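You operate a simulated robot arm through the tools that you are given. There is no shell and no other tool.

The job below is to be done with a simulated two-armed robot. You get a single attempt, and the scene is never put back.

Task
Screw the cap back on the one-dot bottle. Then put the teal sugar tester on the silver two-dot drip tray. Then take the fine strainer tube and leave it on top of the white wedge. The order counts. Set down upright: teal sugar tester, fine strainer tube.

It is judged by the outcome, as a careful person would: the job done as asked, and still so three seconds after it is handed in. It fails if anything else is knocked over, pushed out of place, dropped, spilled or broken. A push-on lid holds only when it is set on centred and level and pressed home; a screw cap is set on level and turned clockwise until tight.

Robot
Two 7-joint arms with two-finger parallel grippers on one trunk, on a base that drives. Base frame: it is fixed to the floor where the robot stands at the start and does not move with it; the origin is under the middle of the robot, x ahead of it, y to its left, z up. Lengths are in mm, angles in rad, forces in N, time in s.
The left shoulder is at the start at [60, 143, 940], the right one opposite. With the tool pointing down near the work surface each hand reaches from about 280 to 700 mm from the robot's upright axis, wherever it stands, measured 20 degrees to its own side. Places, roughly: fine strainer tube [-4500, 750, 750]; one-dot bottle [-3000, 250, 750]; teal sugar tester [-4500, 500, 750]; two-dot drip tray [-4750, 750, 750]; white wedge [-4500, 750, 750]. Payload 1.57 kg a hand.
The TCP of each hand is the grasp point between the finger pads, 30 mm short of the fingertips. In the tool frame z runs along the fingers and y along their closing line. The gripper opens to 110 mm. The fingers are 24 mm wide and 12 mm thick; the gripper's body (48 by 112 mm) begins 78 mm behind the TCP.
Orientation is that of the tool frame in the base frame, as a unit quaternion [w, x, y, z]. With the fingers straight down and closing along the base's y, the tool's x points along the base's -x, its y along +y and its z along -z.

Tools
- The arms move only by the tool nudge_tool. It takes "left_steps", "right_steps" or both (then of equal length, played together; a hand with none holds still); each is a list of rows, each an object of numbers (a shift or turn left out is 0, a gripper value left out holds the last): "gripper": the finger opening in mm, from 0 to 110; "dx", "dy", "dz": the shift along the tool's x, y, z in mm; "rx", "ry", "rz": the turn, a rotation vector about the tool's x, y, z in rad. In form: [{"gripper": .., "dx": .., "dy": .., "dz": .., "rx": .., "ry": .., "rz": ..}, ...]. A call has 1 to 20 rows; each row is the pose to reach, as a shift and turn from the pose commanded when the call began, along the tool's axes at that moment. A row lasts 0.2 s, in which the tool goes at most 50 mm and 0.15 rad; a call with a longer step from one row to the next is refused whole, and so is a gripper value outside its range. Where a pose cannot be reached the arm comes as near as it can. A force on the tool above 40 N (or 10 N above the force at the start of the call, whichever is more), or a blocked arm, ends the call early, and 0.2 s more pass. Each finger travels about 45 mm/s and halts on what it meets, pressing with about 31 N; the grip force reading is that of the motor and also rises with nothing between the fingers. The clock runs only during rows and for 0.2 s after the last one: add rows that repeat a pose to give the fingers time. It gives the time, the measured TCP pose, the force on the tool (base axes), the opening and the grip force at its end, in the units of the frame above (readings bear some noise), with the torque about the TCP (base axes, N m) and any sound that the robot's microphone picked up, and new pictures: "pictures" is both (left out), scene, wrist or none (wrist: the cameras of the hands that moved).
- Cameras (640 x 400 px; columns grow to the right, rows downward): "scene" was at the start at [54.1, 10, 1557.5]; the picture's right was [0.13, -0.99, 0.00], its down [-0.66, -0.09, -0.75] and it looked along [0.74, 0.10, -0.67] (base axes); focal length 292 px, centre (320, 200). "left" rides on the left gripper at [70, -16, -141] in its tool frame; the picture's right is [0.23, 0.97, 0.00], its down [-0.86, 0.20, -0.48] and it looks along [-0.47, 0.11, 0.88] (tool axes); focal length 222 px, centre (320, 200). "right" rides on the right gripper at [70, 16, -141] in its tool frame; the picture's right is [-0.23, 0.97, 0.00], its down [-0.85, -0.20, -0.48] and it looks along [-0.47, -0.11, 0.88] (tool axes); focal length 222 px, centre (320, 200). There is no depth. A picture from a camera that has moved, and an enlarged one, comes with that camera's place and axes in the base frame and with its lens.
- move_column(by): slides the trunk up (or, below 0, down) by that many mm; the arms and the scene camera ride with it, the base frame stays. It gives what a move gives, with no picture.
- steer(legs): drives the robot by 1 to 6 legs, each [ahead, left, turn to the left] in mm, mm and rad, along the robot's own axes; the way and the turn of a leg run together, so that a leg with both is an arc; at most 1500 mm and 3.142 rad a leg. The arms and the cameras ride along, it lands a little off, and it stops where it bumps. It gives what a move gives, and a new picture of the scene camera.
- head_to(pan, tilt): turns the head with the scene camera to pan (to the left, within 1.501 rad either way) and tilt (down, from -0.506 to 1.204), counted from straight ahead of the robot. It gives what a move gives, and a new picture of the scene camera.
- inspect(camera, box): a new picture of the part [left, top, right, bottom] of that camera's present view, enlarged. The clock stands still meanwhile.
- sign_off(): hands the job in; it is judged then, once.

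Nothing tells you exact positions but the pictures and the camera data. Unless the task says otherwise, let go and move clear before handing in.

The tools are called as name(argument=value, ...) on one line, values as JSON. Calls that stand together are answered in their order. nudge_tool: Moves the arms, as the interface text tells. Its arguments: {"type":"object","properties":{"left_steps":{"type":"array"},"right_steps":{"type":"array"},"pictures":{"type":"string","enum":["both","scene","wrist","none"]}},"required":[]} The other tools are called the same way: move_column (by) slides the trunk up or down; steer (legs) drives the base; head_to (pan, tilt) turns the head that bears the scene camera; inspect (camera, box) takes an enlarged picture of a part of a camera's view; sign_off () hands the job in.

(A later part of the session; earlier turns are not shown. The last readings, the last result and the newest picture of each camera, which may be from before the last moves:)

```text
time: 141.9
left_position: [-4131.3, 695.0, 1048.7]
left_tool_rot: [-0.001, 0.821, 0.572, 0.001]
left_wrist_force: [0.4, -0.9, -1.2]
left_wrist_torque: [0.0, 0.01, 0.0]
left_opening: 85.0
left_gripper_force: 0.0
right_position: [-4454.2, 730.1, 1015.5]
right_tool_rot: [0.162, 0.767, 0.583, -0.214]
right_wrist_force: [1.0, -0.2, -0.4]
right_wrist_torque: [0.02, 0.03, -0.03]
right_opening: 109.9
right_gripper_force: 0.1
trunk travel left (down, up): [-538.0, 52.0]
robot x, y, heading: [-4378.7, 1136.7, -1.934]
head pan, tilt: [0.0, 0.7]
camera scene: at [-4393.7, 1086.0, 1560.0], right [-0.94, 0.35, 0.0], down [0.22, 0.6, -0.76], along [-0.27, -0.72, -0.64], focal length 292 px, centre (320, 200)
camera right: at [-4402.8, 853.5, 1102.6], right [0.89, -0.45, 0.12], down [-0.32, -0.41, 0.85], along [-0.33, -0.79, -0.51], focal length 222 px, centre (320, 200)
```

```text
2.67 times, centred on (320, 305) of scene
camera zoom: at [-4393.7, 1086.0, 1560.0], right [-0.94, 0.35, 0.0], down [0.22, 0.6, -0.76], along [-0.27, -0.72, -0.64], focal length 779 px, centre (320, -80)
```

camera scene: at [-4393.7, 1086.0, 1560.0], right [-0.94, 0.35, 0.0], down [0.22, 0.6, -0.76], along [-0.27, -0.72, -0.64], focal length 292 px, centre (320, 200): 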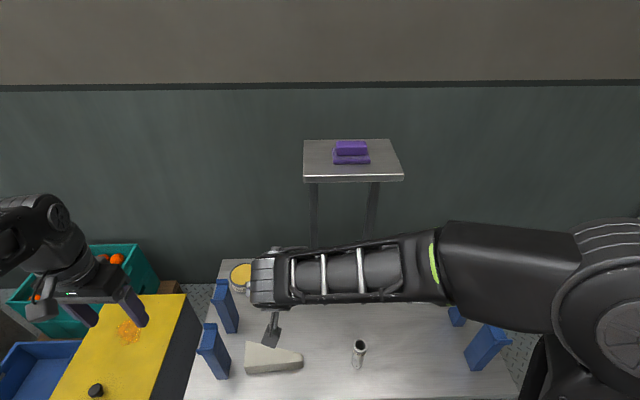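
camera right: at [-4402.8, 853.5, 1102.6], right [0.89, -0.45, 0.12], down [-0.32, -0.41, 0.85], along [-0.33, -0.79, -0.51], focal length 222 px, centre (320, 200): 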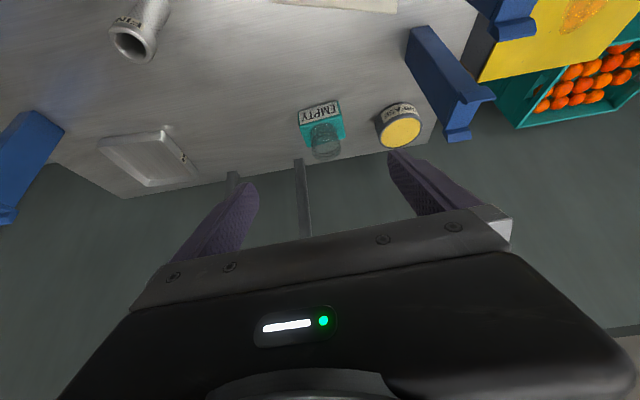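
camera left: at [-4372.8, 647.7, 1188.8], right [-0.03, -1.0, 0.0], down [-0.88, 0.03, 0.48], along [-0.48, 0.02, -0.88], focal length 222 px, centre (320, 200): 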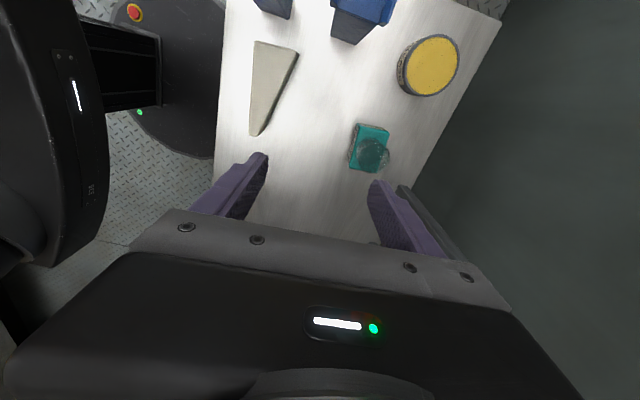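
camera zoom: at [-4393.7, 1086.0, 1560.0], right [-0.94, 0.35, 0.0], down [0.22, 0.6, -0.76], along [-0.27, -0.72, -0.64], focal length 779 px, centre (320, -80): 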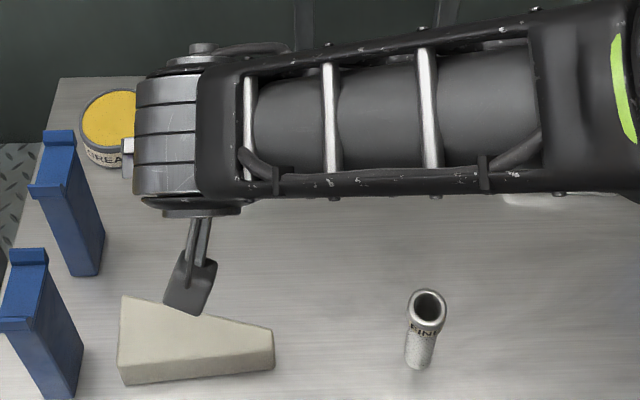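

Block centre is at about (-4501, 560), top z 767, table 728. I'll advance the tilted right hand along its own axis to a stand-off.

nudge_tool(right_steps=[{"dx": -4, "dz": 37}, {"dx": -8, "dz": 75}, {"dx": -12, "dy": 0.5, "dz": 112}, {"dx": -16, "dy": 0.8, "dz": 150}, {"dx": -20.6, "dy": 1.1, "dz": 187}, {"dx": -20.6, "dy": 1.1, "dz": 187}])

inspect(camera="right", box=[200, 80, 440, 230])

```text
time: 143.3
left_position: [-4132.2, 693.6, 1048.5]
left_tool_rot: [0.001, 0.821, 0.571, 0.001]
left_wrist_force: [0.8, 0.4, 0.4]
left_wrist_torque: [0.0, 0.03, 0.0]
left_opening: 85.2
left_gripper_force: 0.0
right_position: [-4482.7, 619.4, 868.2]
right_tool_rot: [0.163, 0.767, 0.583, -0.213]
right_wrist_force: [-0.9, -0.1, -0.2]
right_wrist_torque: [-0.01, 0.03, 0.02]
right_opening: 110.1
right_gripper_force: 0.0
trunk travel left (down, up): [-538.0, 52.0]
robot x, y, heading: [-4379.4, 1142.2, -1.925]
head pan, tilt: [0.0, 0.7]
camera scene: at [-4394.8, 1087.0, 1560.0], right [-0.94, 0.35, 0.0], down [0.23, 0.6, -0.77], along [-0.27, -0.72, -0.64], focal length 292 px, centre (320, 200)
camera right: at [-4432.1, 743.5, 953.3], right [0.89, -0.45, 0.12], down [-0.32, -0.41, 0.85], along [-0.33, -0.79, -0.51], focal length 222 px, centre (320, 200)
```

scene: 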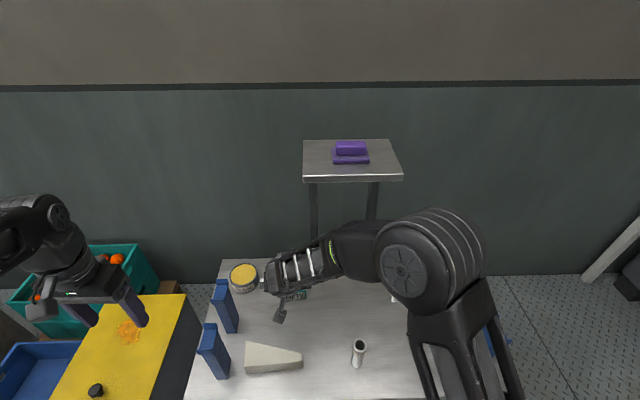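
right: 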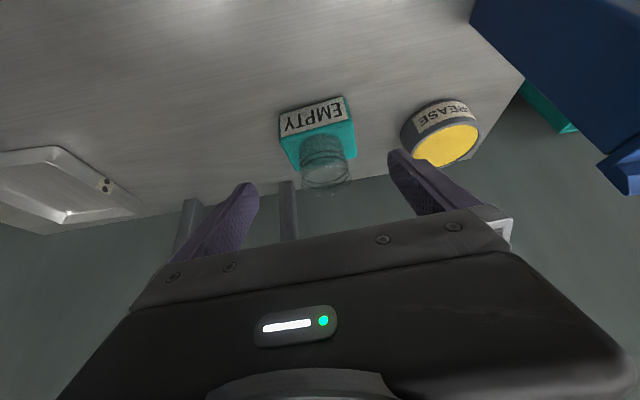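

```text
2.67 times, centred on (320, 155) of right
camera zoom: at [-4432.1, 743.5, 953.3], right [0.89, -0.45, 0.12], down [-0.32, -0.41, 0.85], along [-0.33, -0.79, -0.51], focal length 592 px, centre (320, 320)
```

zoom: 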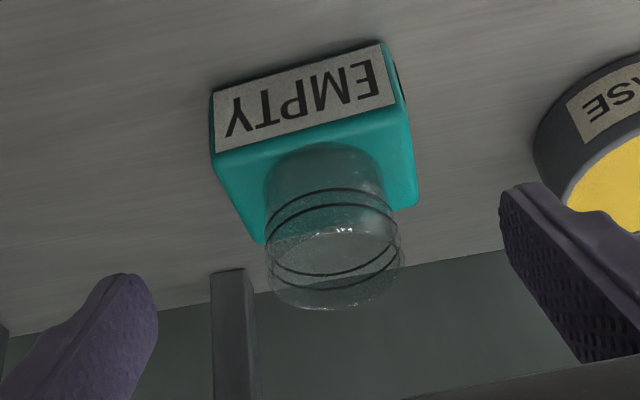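

Measurements repeat exactly. Advance to the grasp pose.

nudge_tool(right_steps=[{"dy": -0.3, "dz": 28}, {"dx": 0.5, "dy": -0.6, "dz": 56}, {"dx": 0.8, "dy": -1, "dz": 84}, {"dx": 1.1, "dy": -1, "dz": 104}, {"dx": 1.1, "dy": -1, "dz": 111.7}, {"dx": 1.1, "dy": -1, "dz": 111.7}])

inspect(camera="right", box=[200, 100, 440, 250])

```text
time: 144.7
left_position: [-4131.9, 694.0, 1048.3]
left_tool_rot: [0.0, 0.821, 0.571, 0.001]
left_wrist_force: [0.2, 0.3, -1.1]
left_wrist_torque: [-0.02, -0.04, -0.01]
left_opening: 84.7
left_gripper_force: 0.1
right_position: [-4498.7, 565.3, 770.7]
right_tool_rot: [0.163, 0.767, 0.583, -0.213]
right_wrist_force: [0.3, -0.2, -0.3]
right_wrist_torque: [0.01, 0.0, -0.02]
right_opening: 110.0
right_gripper_force: 0.0
trunk travel left (down, up): [-538.0, 52.0]
robot x, y, heading: [-4374.6, 1139.3, -1.925]
head pan, tilt: [0.0, 0.7]
camera scene: at [-4394.7, 1086.6, 1560.0], right [-0.94, 0.35, 0.0], down [0.23, 0.6, -0.76], along [-0.27, -0.72, -0.64], focal length 292 px, centre (320, 200)
camera right: at [-4448.4, 688.2, 856.6], right [0.89, -0.45, 0.12], down [-0.32, -0.41, 0.85], along [-0.33, -0.79, -0.51], focal length 222 px, centre (320, 200)
```

scene: 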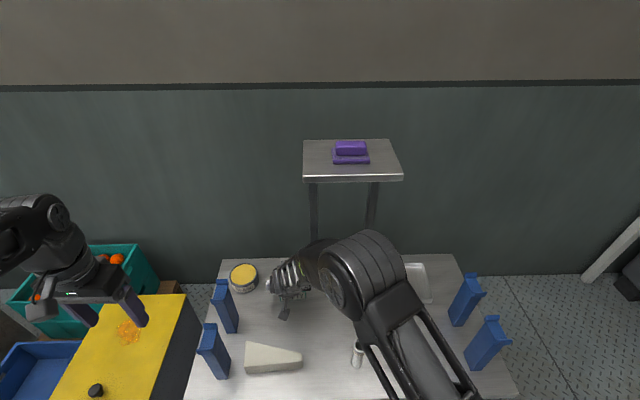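
right: 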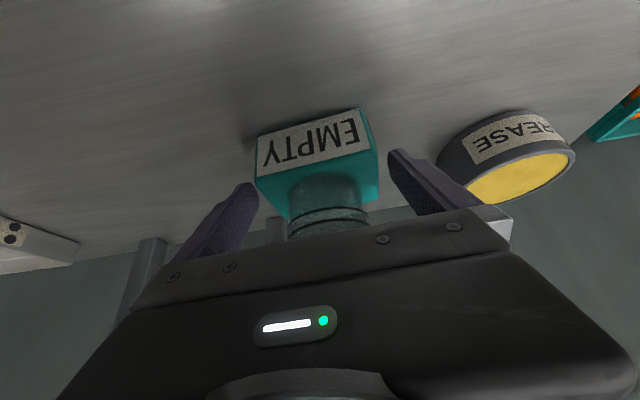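

```text
2.67 times, centred on (320, 175) of right
camera zoom: at [-4448.4, 688.2, 856.6], right [0.89, -0.45, 0.12], down [-0.32, -0.41, 0.85], along [-0.33, -0.79, -0.51], focal length 592 px, centre (320, 267)
```

zoom: 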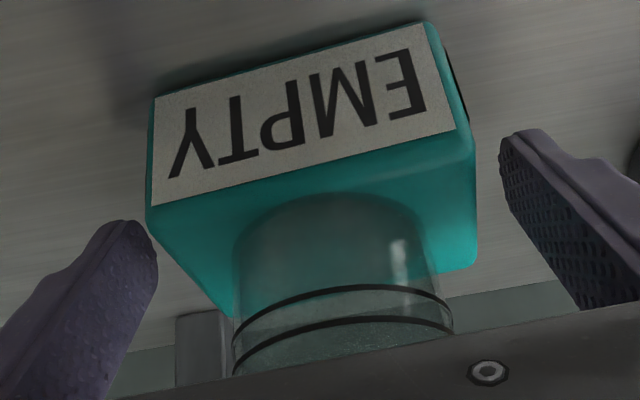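

Fingers straddle the block; closing.

nudge_tool(right_steps=[{"gripper": 95}, {"gripper": 80}, {"gripper": 65}, {"gripper": 65}, {"gripper": 65}, {"gripper": 65}], pictures="wrist")

inspect(camera="right", box=[200, 100, 440, 250])

inspect(camera="scene", box=[240, 280, 440, 400])

```text
time: 146.1
left_position: [-4132.1, 693.2, 1048.3]
left_tool_rot: [0.0, 0.821, 0.571, 0.001]
left_wrist_force: [-0.1, 0.0, 0.3]
left_wrist_torque: [-0.01, 0.01, 0.01]
left_opening: 85.2
left_gripper_force: 0.0
right_position: [-4499.1, 564.6, 770.9]
right_tool_rot: [0.164, 0.767, 0.583, -0.213]
right_wrist_force: [0.3, 1.0, 0.7]
right_wrist_torque: [-0.03, -0.06, 0.02]
right_opening: 84.1
right_gripper_force: 31.2
trunk travel left (down, up): [-538.0, 52.0]
robot x, y, heading: [-4374.6, 1134.2, -1.931]
head pan, tilt: [0.0, 0.7]
camera right: at [-4448.3, 688.4, 856.8], right [0.89, -0.45, 0.12], down [-0.32, -0.41, 0.85], along [-0.33, -0.79, -0.51], focal length 222 px, centre (320, 200)
```

right: 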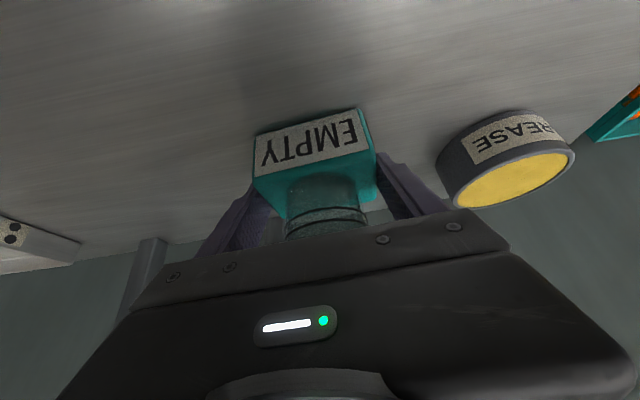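

```text
2.67 times, centred on (320, 175) of right
camera zoom: at [-4448.3, 688.4, 856.8], right [0.89, -0.45, 0.12], down [-0.32, -0.41, 0.85], along [-0.33, -0.79, -0.51], focal length 592 px, centre (320, 267)
```

zoom: 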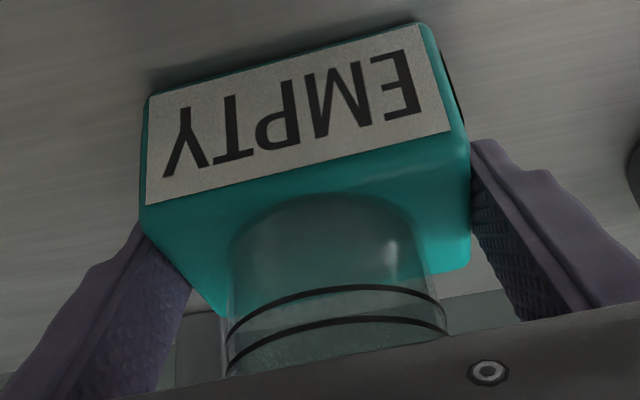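

```text
3.20 times, centred on (340, 340) of scene
camera zoom: at [-4394.7, 1086.6, 1560.0], right [-0.94, 0.35, 0.0], down [0.23, 0.6, -0.76], along [-0.27, -0.72, -0.64], focal length 934 px, centre (256, -248)
```

zoom: 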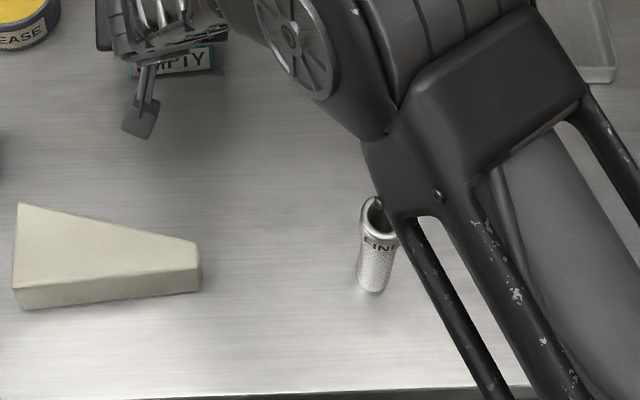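

Gripped. I'll lift it back along the same safe path.

nudge_tool(right_steps=[{"dz": -8}, {"dz": -30}, {"dz": -60}, {"dz": -95}, {"dz": -130}, {"dz": -165}, {"dz": -200}, {"dz": -230}, {"dz": -230}])

inspect(camera="right", box=[100, 60, 440, 250])

```text
time: 148.1
left_position: [-4132.6, 694.0, 1048.2]
left_tool_rot: [-0.001, 0.82, 0.572, 0.0]
left_wrist_force: [0.5, -0.7, 0.3]
left_wrist_torque: [0.0, -0.02, -0.01]
left_opening: 84.9
left_gripper_force: 0.0
right_position: [-4467.8, 680.8, 966.8]
right_tool_rot: [0.163, 0.766, 0.584, -0.213]
right_wrist_force: [-0.6, -0.8, -1.1]
right_wrist_torque: [-0.02, -0.01, -0.01]
right_opening: 84.0
right_gripper_force: 30.9
trunk travel left (down, up): [-538.0, 52.0]
robot x, y, heading: [-4375.4, 1139.6, -1.932]
head pan, tilt: [0.0, 0.7]
camera scene: at [-4394.7, 1086.1, 1560.0], right [-0.94, 0.35, 0.0], down [0.23, 0.6, -0.76], along [-0.27, -0.72, -0.64], focal length 292 px, centre (320, 200)
camera right: at [-4416.6, 803.9, 1053.2], right [0.89, -0.45, 0.12], down [-0.32, -0.41, 0.85], along [-0.33, -0.79, -0.51], focal length 222 px, centre (320, 200)
```

scene: 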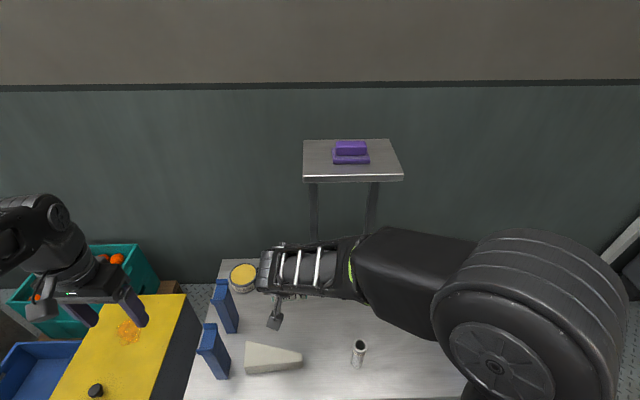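
right: 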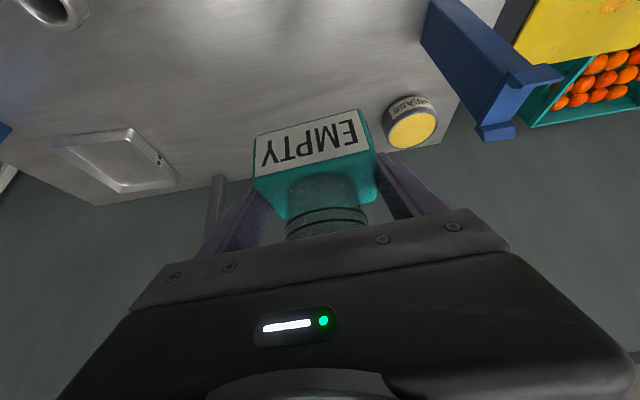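

```text
1.88 times, centred on (270, 155) of right
camera zoom: at [-4416.6, 803.9, 1053.2], right [0.89, -0.45, 0.12], down [-0.32, -0.41, 0.85], along [-0.33, -0.79, -0.51], focal length 418 px, centre (414, 285)
```

zoom: 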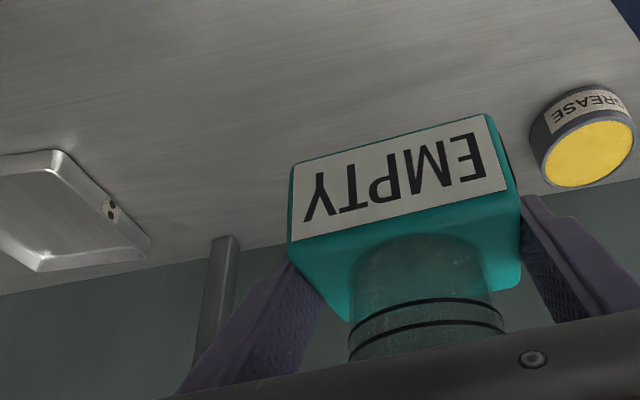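

Lifted and level. I'll carry it to the right in front of the shelf in stages, watching the elbow relative to the blue uprights.

nudge_tool(right_steps=[{"dx": 4.3, "dy": -40, "dz": -2.6}, {"dx": 8.7, "dy": -80, "dz": -5.1}, {"dx": 13, "dy": -120, "dz": -7.7}, {"dx": 17.4, "dy": -160, "dz": -10.3}, {"dx": 21.7, "dy": -200, "dz": -12.9}], pictures="scene")

```text
time: 149.3
left_position: [-4132.1, 695.5, 1049.0]
left_tool_rot: [0.0, 0.821, 0.57, 0.002]
left_wrist_force: [-0.3, 0.3, 0.5]
left_wrist_torque: [-0.02, -0.02, 0.04]
left_opening: 85.4
left_gripper_force: 0.1
right_position: [-4655.4, 758.3, 967.9]
right_tool_rot: [0.163, 0.766, 0.583, -0.213]
right_wrist_force: [0.0, 0.3, -2.0]
right_wrist_torque: [0.0, 0.01, 0.0]
right_opening: 83.8
right_gripper_force: 30.8
trunk travel left (down, up): [-538.0, 52.0]
robot x, y, heading: [-4374.6, 1138.2, -1.925]
head pan, tilt: [0.0, 0.7]
camera scene: at [-4395.7, 1087.2, 1560.0], right [-0.94, 0.35, 0.0], down [0.23, 0.6, -0.77], along [-0.27, -0.72, -0.64], focal length 292 px, centre (320, 200)
```

scene: 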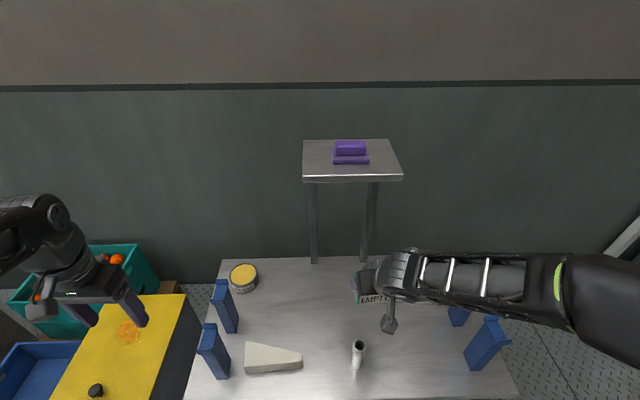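

nudge_tool(right_steps=[{"dx": -8.6, "dy": -32, "dz": 5.3}, {"dx": -17.3, "dy": -65, "dz": 10.5}, {"dx": -26, "dy": -97, "dz": 15.8}, {"dx": -34.6, "dy": -130, "dz": 21}, {"dx": -43.2, "dy": -162, "dz": 26.3}, {"dx": -43.2, "dy": -162, "dz": 26.3}])

inspect(camera="right", box=[160, 50, 480, 250])

```text
time: 150.7
left_position: [-4132.1, 694.0, 1047.9]
left_tool_rot: [0.0, 0.821, 0.571, 0.001]
left_wrist_force: [0.8, -0.7, 0.2]
left_wrist_torque: [0.03, 0.01, 0.0]
left_opening: 84.9
left_gripper_force: 0.1
right_position: [-4823.3, 751.6, 966.4]
right_tool_rot: [0.163, 0.767, 0.583, -0.214]
right_wrist_force: [-0.6, -0.7, -1.8]
right_wrist_torque: [0.04, 0.02, -0.02]
right_opening: 83.9
right_gripper_force: 31.2
trunk travel left (down, up): [-538.0, 52.0]
robot x, y, heading: [-4374.7, 1142.0, -1.93]
head pan, tilt: [0.0, 0.7]
camera scene: at [-4394.5, 1086.6, 1560.0], right [-0.94, 0.35, 0.0], down [0.23, 0.6, -0.76], along [-0.27, -0.72, -0.64], focal length 292 px, centre (320, 200)
camera right: at [-4773.1, 875.5, 1051.4], right [0.89, -0.45, 0.12], down [-0.32, -0.41, 0.85], along [-0.33, -0.79, -0.51], focal length 222 px, centre (320, 200)
```

scene: 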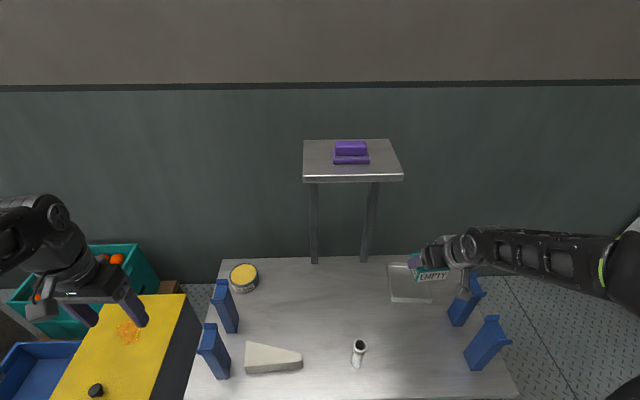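
right: 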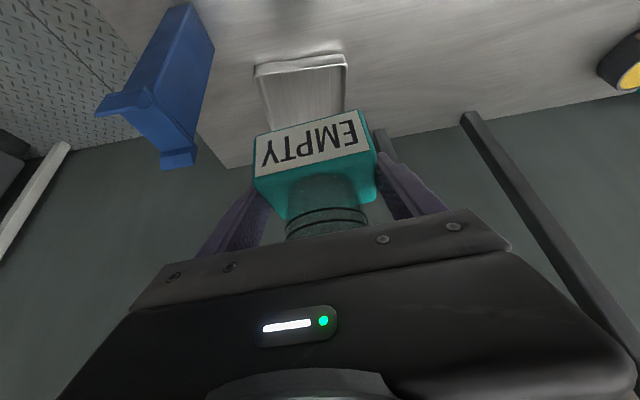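

```text
2.00 times, centred on (320, 150) of right
camera zoom: at [-4773.1, 875.5, 1051.4], right [0.89, -0.45, 0.12], down [-0.32, -0.41, 0.85], along [-0.33, -0.79, -0.51], focal length 444 px, centre (320, 300)
```

zoom: 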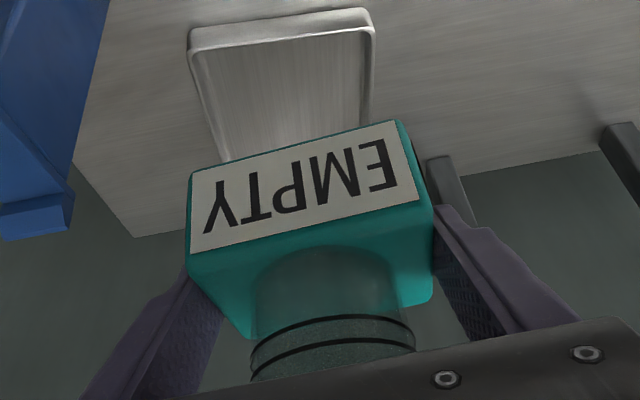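

Lowering here would bring the tilted right forearm down onto the blue uprights. Safer: set the tester down in the open middle (with the same proven arm pose, base backed off), then regrasp it with the hand vertical. First, bring the hand back to the retreat pose.

nudge_tool(right_steps=[{"dx": 8.6, "dy": 32, "dz": -5.3}, {"dx": 17.3, "dy": 65, "dz": -10.5}, {"dx": 26, "dy": 97, "dz": -15.8}, {"dx": 34.6, "dy": 130, "dz": -21}, {"dx": 43.2, "dy": 162, "dz": -26.3}, {"dx": 39, "dy": 202, "dz": -23.7}, {"dx": 34.6, "dy": 242, "dz": -21.2}, {"dx": 30.2, "dy": 282, "dz": -18.6}, {"dx": 25.9, "dy": 322, "dz": -16}, {"dx": 21.5, "dy": 362, "dz": -13.4}], pictures="none")

steer(legs=[[-135, 0, 0], [0, -290, 0]])

head_to(pan=0, tilt=0.85)

```text
time: 152.9
left_position: [-4130.1, 694.2, 1048.7]
left_tool_rot: [0.0, 0.82, 0.572, 0.001]
left_wrist_force: [0.5, -0.8, -1.5]
left_wrist_torque: [0.02, 0.03, 0.01]
left_opening: 84.9
left_gripper_force: 0.1
right_position: [-4468.0, 678.9, 966.4]
right_tool_rot: [0.163, 0.767, 0.583, -0.213]
right_wrist_force: [0.6, 1.0, -0.9]
right_wrist_torque: [0.02, 0.0, -0.04]
right_opening: 83.7
right_gripper_force: 31.0
trunk travel left (down, up): [-538.0, 52.0]
robot x, y, heading: [-4371.5, 1141.8, -1.931]
head pan, tilt: [0.0, 0.7]
```

```text
time: 155.8
left_position: [-4357.7, 924.4, 1049.4]
left_tool_rot: [0.0, 0.82, 0.572, 0.001]
left_wrist_force: [-0.3, 0.0, -0.5]
left_wrist_torque: [0.0, 0.02, -0.01]
left_opening: 85.1
left_gripper_force: 0.1
right_position: [-4694.1, 907.6, 967.4]
right_tool_rot: [0.163, 0.767, 0.583, -0.213]
right_wrist_force: [0.1, 0.4, -1.2]
right_wrist_torque: [0.0, -0.03, 0.01]
right_opening: 83.7
right_gripper_force: 31.2
trunk travel left (down, up): [-538.0, 52.0]
robot x, y, heading: [-4602.2, 1367.6, -1.928]
head pan, tilt: [0.0, 0.7]
camera scene: at [-4620.5, 1315.3, 1560.0], right [-0.94, 0.35, 0.0], down [0.22, 0.6, -0.76], along [-0.27, -0.72, -0.64], focal length 292 px, centre (320, 200)
```

scene: 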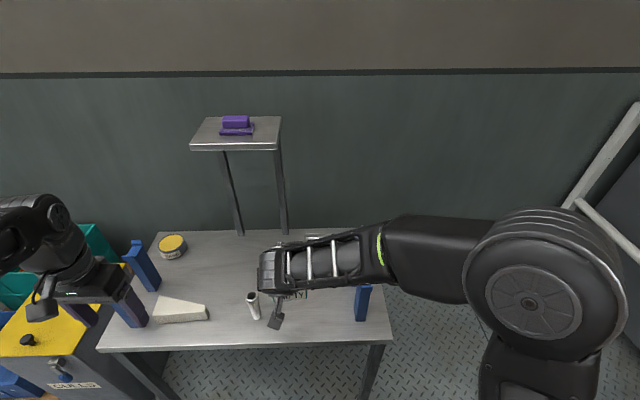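

```text
time: 156.5
left_position: [-4355.1, 922.5, 1049.8]
left_tool_rot: [0.0, 0.821, 0.571, 0.0]
left_wrist_force: [0.0, 1.0, -0.2]
left_wrist_torque: [-0.01, 0.01, 0.01]
left_opening: 85.0
left_gripper_force: 0.1
right_position: [-4693.4, 908.8, 967.6]
right_tool_rot: [0.164, 0.766, 0.584, -0.213]
right_wrist_force: [0.4, -0.4, -1.2]
right_wrist_torque: [-0.01, -0.03, -0.01]
right_opening: 83.5
right_gripper_force: 31.5
trunk travel left (down, up): [-538.0, 52.0]
robot x, y, heading: [-4599.4, 1368.1, -1.926]
head pan, tilt: [0.0, 0.85]
camera scene: at [-4616.9, 1321.1, 1547.8], right [-0.94, 0.35, 0.0], down [0.26, 0.7, -0.66], along [-0.23, -0.62, -0.75], focal length 292 px, centre (320, 200)
```

scene: 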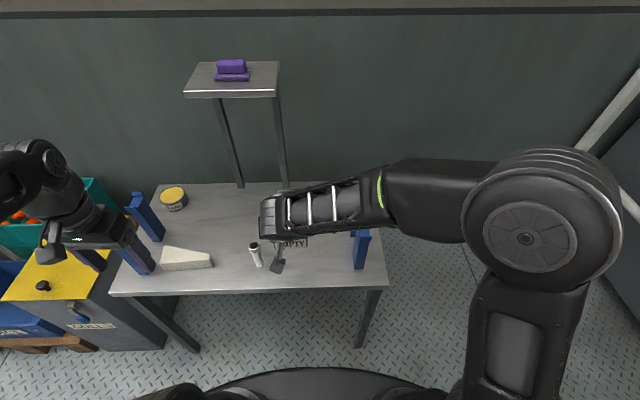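

Tube and uprights are clear of the descent line. I'll advance along the tool axis to just above the table.

nudge_tool(right_steps=[{"dz": 35}, {"dz": 75}, {"dz": 115}, {"dz": 155}, {"dz": 190}, {"dz": 212}, {"dz": 212}])

inspect(camera="scene", box=[200, 160, 400, 300])

```text
time: 158.1
left_position: [-4355.5, 922.8, 1047.7]
left_tool_rot: [-0.001, 0.82, 0.572, 0.001]
left_wrist_force: [0.6, -0.4, 0.3]
left_wrist_torque: [0.02, 0.02, 0.02]
left_opening: 84.9
left_gripper_force: 0.0
right_position: [-4721.6, 802.4, 785.1]
right_tool_rot: [0.164, 0.765, 0.585, -0.213]
right_wrist_force: [0.5, -0.3, -1.5]
right_wrist_torque: [-0.02, -0.01, 0.01]
right_opening: 83.5
right_gripper_force: 31.1
trunk travel left (down, up): [-538.0, 52.0]
robot x, y, heading: [-4601.4, 1366.8, -1.927]
head pan, tilt: [0.0, 0.85]
camera scene: at [-4617.0, 1321.3, 1547.7], right [-0.94, 0.35, 0.0], down [0.26, 0.7, -0.66], along [-0.23, -0.62, -0.75], focal length 292 px, centre (320, 200)
camera right: at [-4670.9, 925.2, 871.1], right [0.89, -0.44, 0.12], down [-0.32, -0.41, 0.85], along [-0.33, -0.79, -0.51], focal length 222 px, centre (320, 200)
```

scene: 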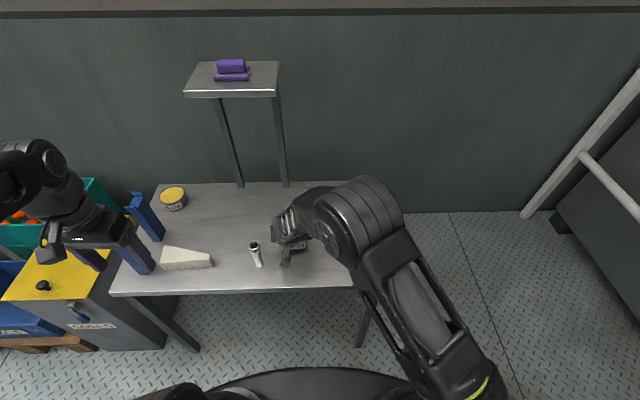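
right: 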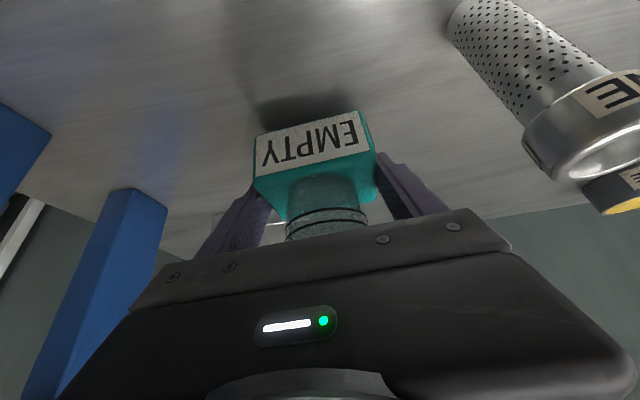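

```text
2.86 times, centred on (300, 230) of scene
camera zoom: at [-4617.0, 1321.3, 1547.7], right [-0.94, 0.35, 0.0], down [0.26, 0.7, -0.66], along [-0.23, -0.62, -0.75], focal length 834 px, centre (377, 114)
```

zoom: 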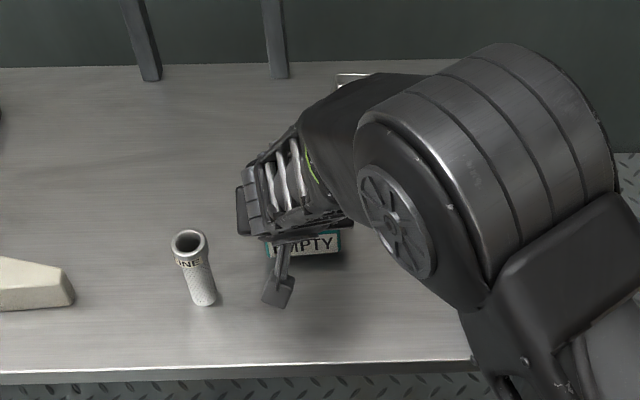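

inspect(camera="right", box=[0, 60, 240, 260])

inspect(camera="left", box=[0, 0, 320, 200])

head_to(pan=-0.25, tilt=0.85)

```text
2.00 times, centred on (120, 160) of right
camera zoom: at [-4670.9, 925.2, 871.1], right [0.89, -0.44, 0.12], down [-0.32, -0.41, 0.85], along [-0.33, -0.79, -0.51], focal length 444 px, centre (720, 280)
```

zoom: 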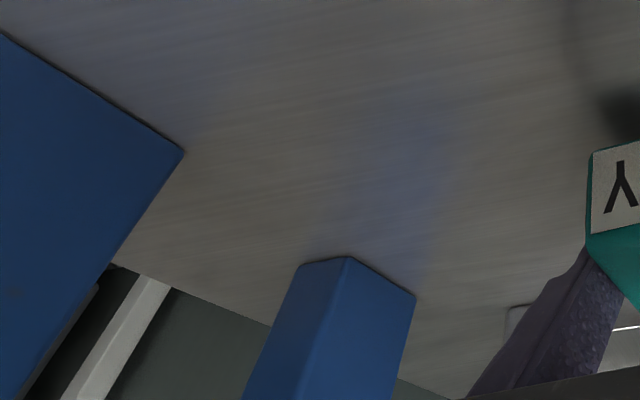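

```text
2.00 times, centred on (160, 100) of left
camera zoom: at [-4346.6, 993.5, 1188.8], right [0.99, -0.12, 0.0], down [-0.11, -0.87, 0.48], along [-0.06, -0.47, -0.88], focal length 444 px, centre (640, 400)
```

zoom: 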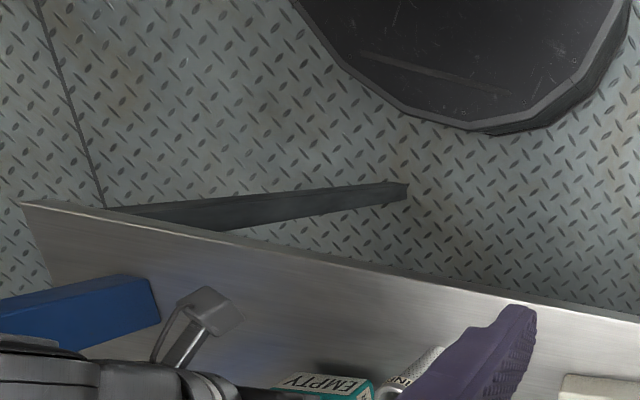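

```text
time: 158.8
left_position: [-4355.5, 923.1, 1048.3]
left_tool_rot: [0.0, 0.82, 0.572, 0.0]
left_wrist_force: [0.5, -0.2, 0.1]
left_wrist_torque: [-0.02, 0.0, -0.06]
left_opening: 85.0
left_gripper_force: 0.1
right_position: [-4720.9, 800.8, 784.3]
right_tool_rot: [0.163, 0.767, 0.584, -0.213]
right_wrist_force: [1.2, 0.8, -2.1]
right_wrist_torque: [0.02, 0.0, -0.06]
right_opening: 83.6
right_gripper_force: 31.0
trunk travel left (down, up): [-538.0, 52.0]
robot x, y, heading: [-4600.8, 1367.3, -1.922]
head pan, tilt: [-0.25, 0.85]
camera scene: at [-4634.2, 1330.1, 1547.7], right [-0.82, 0.57, 0.0], down [0.43, 0.62, -0.66], along [-0.38, -0.54, -0.75], focal length 292 px, centre (320, 200)
```

scene: 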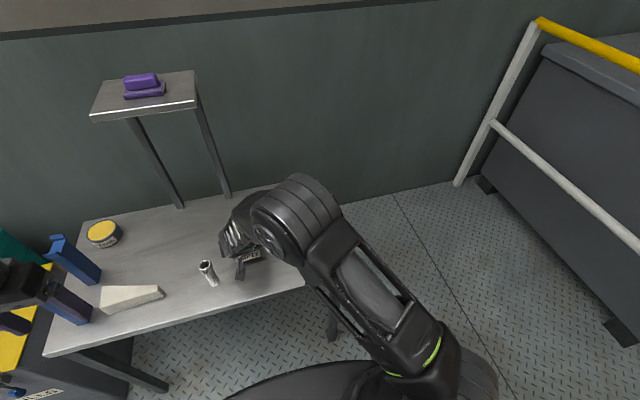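

Both uprights are still standing untouched. Now lower vertically to contact.

nudge_tool(right_steps=[{"dx": 2.6, "dz": 4.3}, {"dx": 5.2, "dz": 8.6}, {"dx": 5.2, "dz": 8.6}], pictures="none")

nudge_tool(right_steps=[{"dx": 0.8, "dz": 1.3}, {"dx": 1.5, "dz": 2.6}, {"dx": 1.5, "dz": 2.6}], pictures="none")

```text
time: 159.6
left_position: [-4355.3, 923.2, 1048.2]
left_tool_rot: [-0.001, 0.82, 0.572, 0.0]
left_wrist_force: [-0.6, -0.4, -0.2]
left_wrist_torque: [-0.01, -0.01, -0.01]
left_opening: 85.2
left_gripper_force: 0.1
right_position: [-4721.8, 801.8, 775.5]
right_tool_rot: [0.163, 0.766, 0.584, -0.212]
right_wrist_force: [-0.4, -0.3, -0.7]
right_wrist_torque: [0.0, 0.0, 0.01]
right_opening: 83.2
right_gripper_force: 31.2
trunk travel left (down, up): [-538.0, 52.0]
robot x, y, heading: [-4600.4, 1367.5, -1.925]
head pan, tilt: [-0.25, 0.85]
```

```text
time: 160.4
left_position: [-4355.7, 923.7, 1049.4]
left_tool_rot: [-0.001, 0.82, 0.572, 0.001]
left_wrist_force: [-0.1, 0.7, 0.5]
left_wrist_torque: [-0.01, -0.02, -0.01]
left_opening: 84.8
left_gripper_force: 0.1
right_position: [-4722.7, 801.8, 772.4]
right_tool_rot: [0.164, 0.766, 0.584, -0.213]
right_wrist_force: [0.2, 0.5, -1.4]
right_wrist_torque: [0.01, 0.01, 0.02]
right_opening: 83.4
right_gripper_force: 31.4
trunk travel left (down, up): [-538.0, 52.0]
robot x, y, heading: [-4600.7, 1368.5, -1.925]
head pan, tilt: [-0.25, 0.85]
```

nudge_tool(right_steps=[{"dx": 0.5, "dz": 0.9}, {"dx": 1, "dz": 1.7}, {"dx": 1, "dz": 1.7}], pictures="none")

nudge_tool(right_steps=[{"dx": 0.5, "dz": 0.9}, {"dx": 0.8, "dz": 1.3}, {"dx": 0.8, "dz": 1.3}], pictures="wrist")

```text
time: 161.2
left_position: [-4356.7, 922.8, 1049.6]
left_tool_rot: [0.0, 0.821, 0.572, 0.001]
left_wrist_force: [-0.6, 0.3, -0.3]
left_wrist_torque: [-0.01, -0.01, 0.02]
left_opening: 84.9
left_gripper_force: 0.0
right_position: [-4721.1, 802.6, 771.3]
right_tool_rot: [0.164, 0.766, 0.584, -0.213]
right_wrist_force: [-1.6, 0.6, 4.8]
right_wrist_torque: [-0.25, -0.12, -0.04]
right_opening: 83.5
right_gripper_force: 30.8
trunk travel left (down, up): [-538.0, 52.0]
robot x, y, heading: [-4600.8, 1366.4, -1.926]
head pan, tilt: [-0.25, 0.85]
```

```text
time: 162.0
left_position: [-4356.0, 924.2, 1050.3]
left_tool_rot: [0.0, 0.821, 0.571, 0.0]
left_wrist_force: [0.0, -0.8, 0.8]
left_wrist_torque: [0.01, 0.01, -0.01]
left_opening: 85.3
left_gripper_force: 0.0
right_position: [-4720.9, 802.4, 770.7]
right_tool_rot: [0.166, 0.766, 0.584, -0.213]
right_wrist_force: [-3.9, 1.6, 16.8]
right_wrist_torque: [0.05, -0.4, 0.0]
right_opening: 83.7
right_gripper_force: 30.9
trunk travel left (down, up): [-538.0, 52.0]
robot x, y, heading: [-4597.6, 1368.3, -1.927]
head pan, tilt: [-0.25, 0.85]
camera right: at [-4671.1, 926.3, 856.2], right [0.89, -0.44, 0.12], down [-0.32, -0.41, 0.85], along [-0.33, -0.8, -0.51], focal length 222 px, centre (320, 200)
```

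right: 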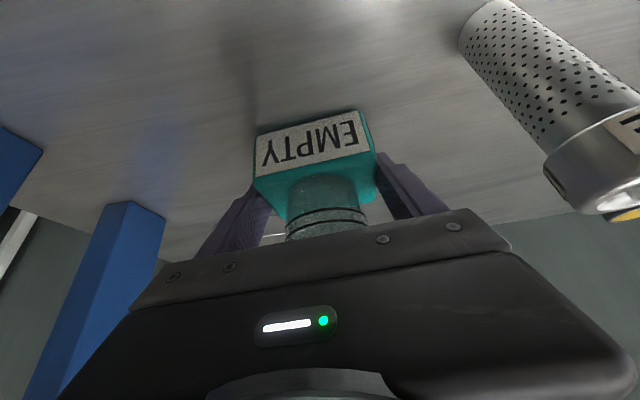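

The block is on the table. Release and retreat along the tool axis.

nudge_tool(right_steps=[{"gripper": 90}, {"gripper": 100}, {"gripper": 108}, {"gripper": 108, "dz": -5}, {"gripper": 108, "dz": -35}, {"gripper": 108, "dz": -75}, {"gripper": 108, "dz": -115}, {"gripper": 108, "dz": -155}, {"gripper": 108, "dz": -195}, {"gripper": 108, "dz": -230}], pictures="both")

head_to(pan=0, tilt=0.85)

```text
time: 164.2
left_position: [-4355.9, 922.5, 1049.8]
left_tool_rot: [0.0, 0.82, 0.573, 0.002]
left_wrist_force: [0.9, 0.9, 0.5]
left_wrist_torque: [0.01, 0.02, -0.02]
left_opening: 85.2
left_gripper_force: 0.0
right_position: [-4689.3, 918.0, 965.2]
right_tool_rot: [0.163, 0.766, 0.585, -0.212]
right_wrist_force: [0.9, 0.1, 1.4]
right_wrist_torque: [0.0, -0.01, 0.0]
right_opening: 107.8
right_gripper_force: 0.1
trunk travel left (down, up): [-538.0, 52.0]
robot x, y, heading: [-4603.9, 1367.2, -1.925]
head pan, tilt: [-0.25, 0.85]
camera scene: at [-4634.3, 1331.0, 1547.7], right [-0.82, 0.57, 0.0], down [0.43, 0.62, -0.66], along [-0.38, -0.54, -0.75], focal length 292 px, centre (320, 200)
camera right: at [-4639.6, 1041.6, 1051.7], right [0.89, -0.44, 0.12], down [-0.32, -0.41, 0.85], along [-0.33, -0.79, -0.51], focal length 222 px, centre (320, 200)
```

scene: 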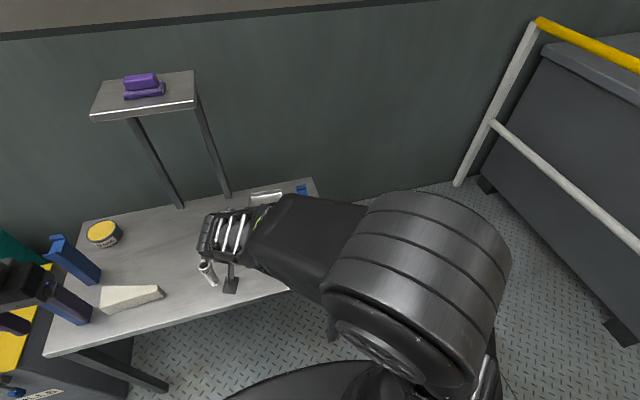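
right: 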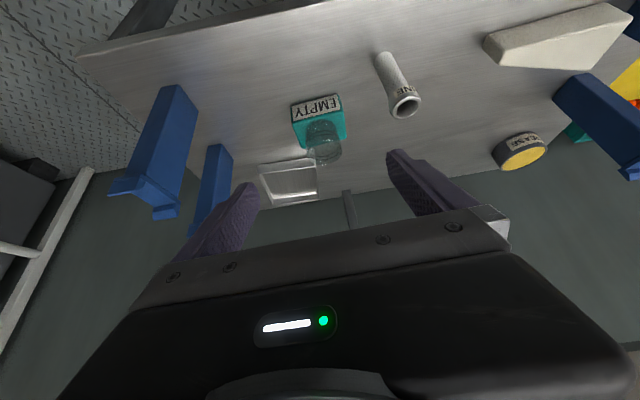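

```text
time: 165.0
left_position: [-4355.3, 923.3, 1049.0]
left_tool_rot: [0.0, 0.82, 0.572, 0.0]
left_wrist_force: [-0.9, 0.1, 0.1]
left_wrist_torque: [0.0, -0.01, 0.0]
left_opening: 85.0
left_gripper_force: 0.0
right_position: [-4690.0, 916.9, 964.6]
right_tool_rot: [0.164, 0.766, 0.584, -0.213]
right_wrist_force: [-0.7, 0.5, -0.3]
right_wrist_torque: [-0.03, 0.01, -0.01]
right_opening: 108.0
right_gripper_force: 0.0
trunk travel left (down, up): [-538.0, 52.0]
robot x, y, heading: [-4602.2, 1369.0, -1.924]
head pan, tilt: [0.0, 0.85]
camera scene: at [-4617.0, 1321.4, 1547.7], right [-0.94, 0.35, 0.0], down [0.26, 0.7, -0.66], along [-0.23, -0.62, -0.75], focal length 292 px, centre (320, 200)
```

scene: 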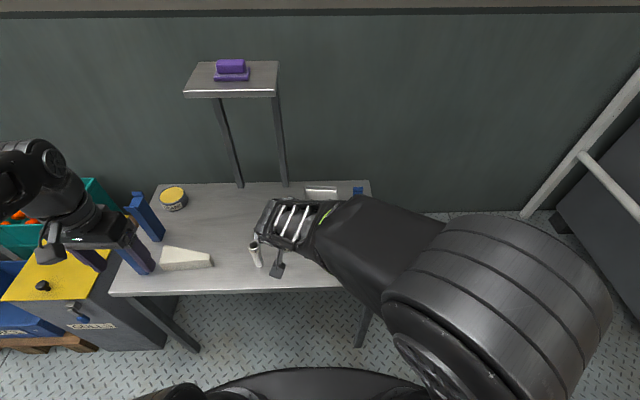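

All objects are in place and upright; the tester now stands in the open middle. I'll make the right hand vertical and higher, then drive back in to a position good for both tester and tray.

nudge_tool(right_steps=[{"dx": -2, "dy": -34, "dz": -9, "ry": 0.11}, {"dx": -4, "dy": -69, "dz": -18, "ry": 0.22}, {"dx": -6.4, "dy": -103, "dz": -27, "ry": 0.33}, {"dx": -8.5, "dy": -138, "dz": -37, "ry": 0.44}, {"dx": -10.7, "dy": -172, "dz": -46, "ry": 0.545}, {"dx": -10.7, "dy": -172, "dz": -46, "ry": 0.545}], pictures="scene")

steer(legs=[[0, 190, 0], [120, 0, 0]])

```text
time: 166.4
left_position: [-4354.8, 922.7, 1048.9]
left_tool_rot: [-0.001, 0.82, 0.572, 0.001]
left_wrist_force: [1.0, 0.1, -0.8]
left_wrist_torque: [-0.01, 0.01, -0.01]
left_opening: 85.0
left_gripper_force: 0.1
right_position: [-4852.1, 977.2, 1012.2]
right_tool_rot: [0.0, 0.795, 0.607, 0.001]
right_wrist_force: [0.4, 0.3, 0.9]
right_wrist_torque: [-0.02, 0.0, 0.01]
right_opening: 108.1
right_gripper_force: 0.1
trunk travel left (down, up): [-538.0, 52.0]
robot x, y, heading: [-4602.4, 1366.9, -1.93]
head pan, tilt: [0.0, 0.85]
camera scene: at [-4616.5, 1321.4, 1547.7], right [-0.94, 0.35, 0.0], down [0.26, 0.7, -0.66], along [-0.23, -0.62, -0.75], focal length 292 px, centre (320, 200)
```

scene: 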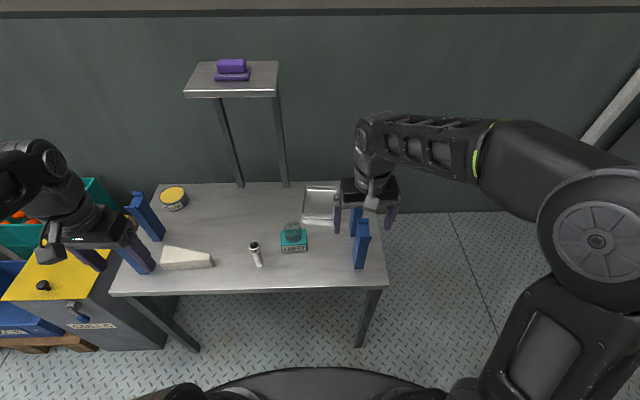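

```text
time: 168.8
left_position: [-4221.5, 742.7, 1047.5]
left_tool_rot: [0.0, 0.821, 0.571, 0.002]
left_wrist_force: [-0.7, -0.7, -0.8]
left_wrist_torque: [0.03, 0.01, 0.0]
left_opening: 84.9
left_gripper_force: 0.0
right_position: [-4716.9, 796.7, 1009.7]
right_tool_rot: [-0.001, 0.796, 0.605, 0.002]
right_wrist_force: [0.2, -1.1, 0.2]
right_wrist_torque: [0.05, -0.05, 0.01]
right_opening: 107.9
right_gripper_force: 0.1
trunk travel left (down, up): [-538.0, 52.0]
robot x, y, heading: [-4465.4, 1187.4, -1.927]
head pan, tilt: [0.0, 0.85]
camera scene: at [-4481.1, 1140.5, 1547.6], right [-0.94, 0.35, 0.0], down [0.26, 0.7, -0.66], along [-0.23, -0.62, -0.75], focal length 292 px, centre (320, 200)
```

scene: 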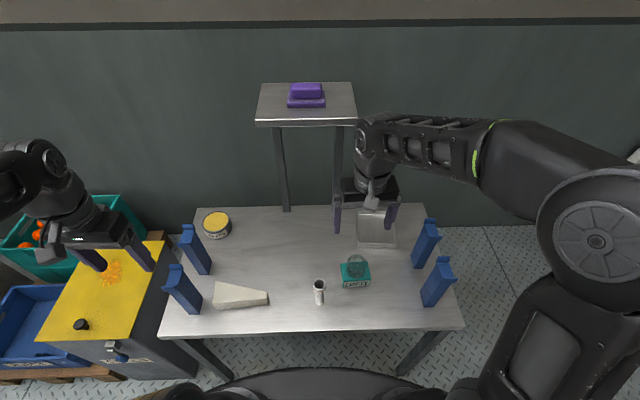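

By luck the hand is almost right above the tester. I'll check the alignment from the wrist camera.

inspect(camera="right", box=[200, 60, 440, 210])

```text
2.67 times, centred on (320, 135) of right
camera zoom: at [-4683.1, 859.5, 1152.3], right [0.88, -0.48, 0.0], down [-0.42, -0.77, 0.48], along [-0.23, -0.42, -0.88], focal length 592 px, centre (320, 373)
```

zoom: 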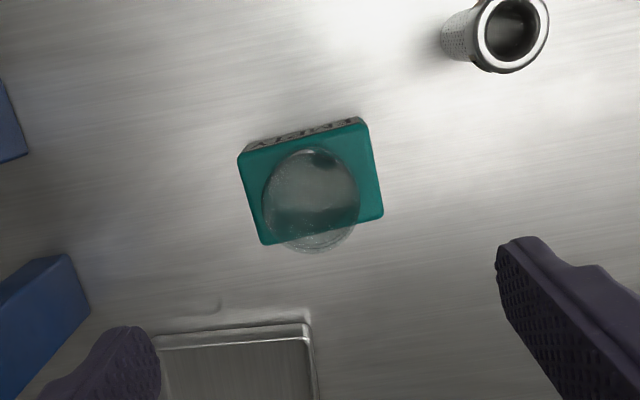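

nudge_tool(right_steps=[{"dx": -3, "dy": -3, "dz": 30}, {"dx": -5, "dy": -5, "dz": 65}, {"dx": -5, "dy": -5, "dz": 100}, {"dx": -5, "dy": -5, "dz": 125}, {"dx": -5, "dy": -5, "dz": 125}], pictures="both")

inspect(camera="right", box=[200, 80, 440, 230])

```text
time: 170.0
left_position: [-4219.8, 743.1, 1048.3]
left_tool_rot: [0.0, 0.821, 0.571, 0.0]
left_wrist_force: [-0.5, -0.3, -0.3]
left_wrist_torque: [-0.01, 0.02, 0.0]
left_opening: 85.1
left_gripper_force: 0.1
right_position: [-4722.1, 794.9, 885.9]
right_tool_rot: [0.0, 0.795, 0.606, 0.002]
right_wrist_force: [0.1, -0.5, -0.9]
right_wrist_torque: [-0.04, 0.0, -0.01]
right_opening: 108.0
right_gripper_force: 0.1
trunk travel left (down, up): [-538.0, 52.0]
robot x, y, heading: [-4465.7, 1185.4, -1.93]
head pan, tilt: [0.0, 0.85]
camera scene: at [-4480.5, 1142.5, 1547.7], right [-0.94, 0.35, 0.0], down [0.26, 0.7, -0.66], along [-0.23, -0.62, -0.75], focal length 292 px, centre (320, 200)
camera right: at [-4687.8, 857.6, 1028.1], right [0.88, -0.48, 0.0], down [-0.42, -0.77, 0.48], along [-0.23, -0.42, -0.88], focal length 222 px, centre (320, 200)
```

scene: 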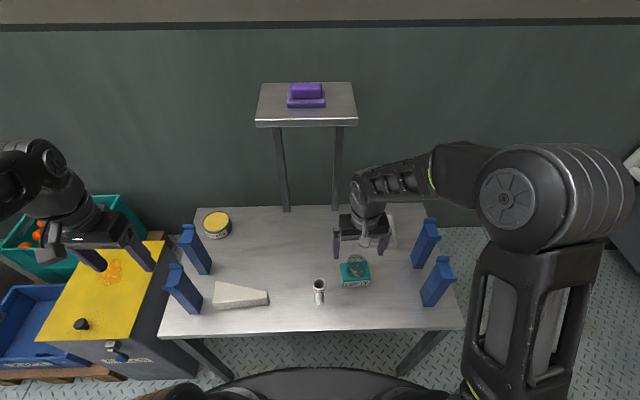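
right: 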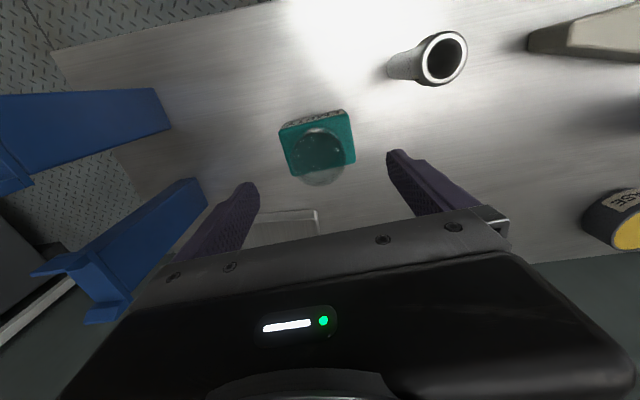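

```text
2.67 times, centred on (320, 155) of right
camera zoom: at [-4687.8, 857.6, 1028.1], right [0.88, -0.48, 0.0], down [-0.42, -0.77, 0.48], along [-0.23, -0.42, -0.88], focal length 592 px, centre (320, 320)
```

zoom: 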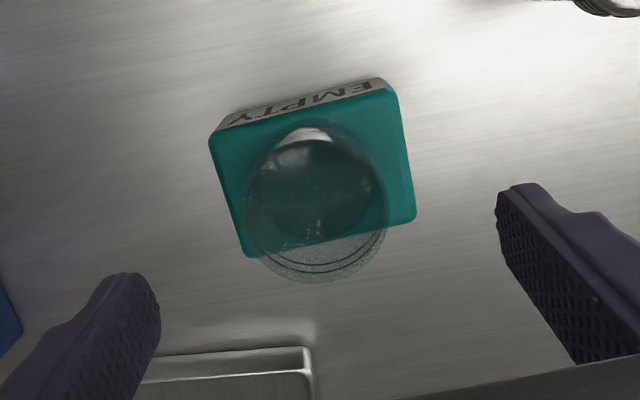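

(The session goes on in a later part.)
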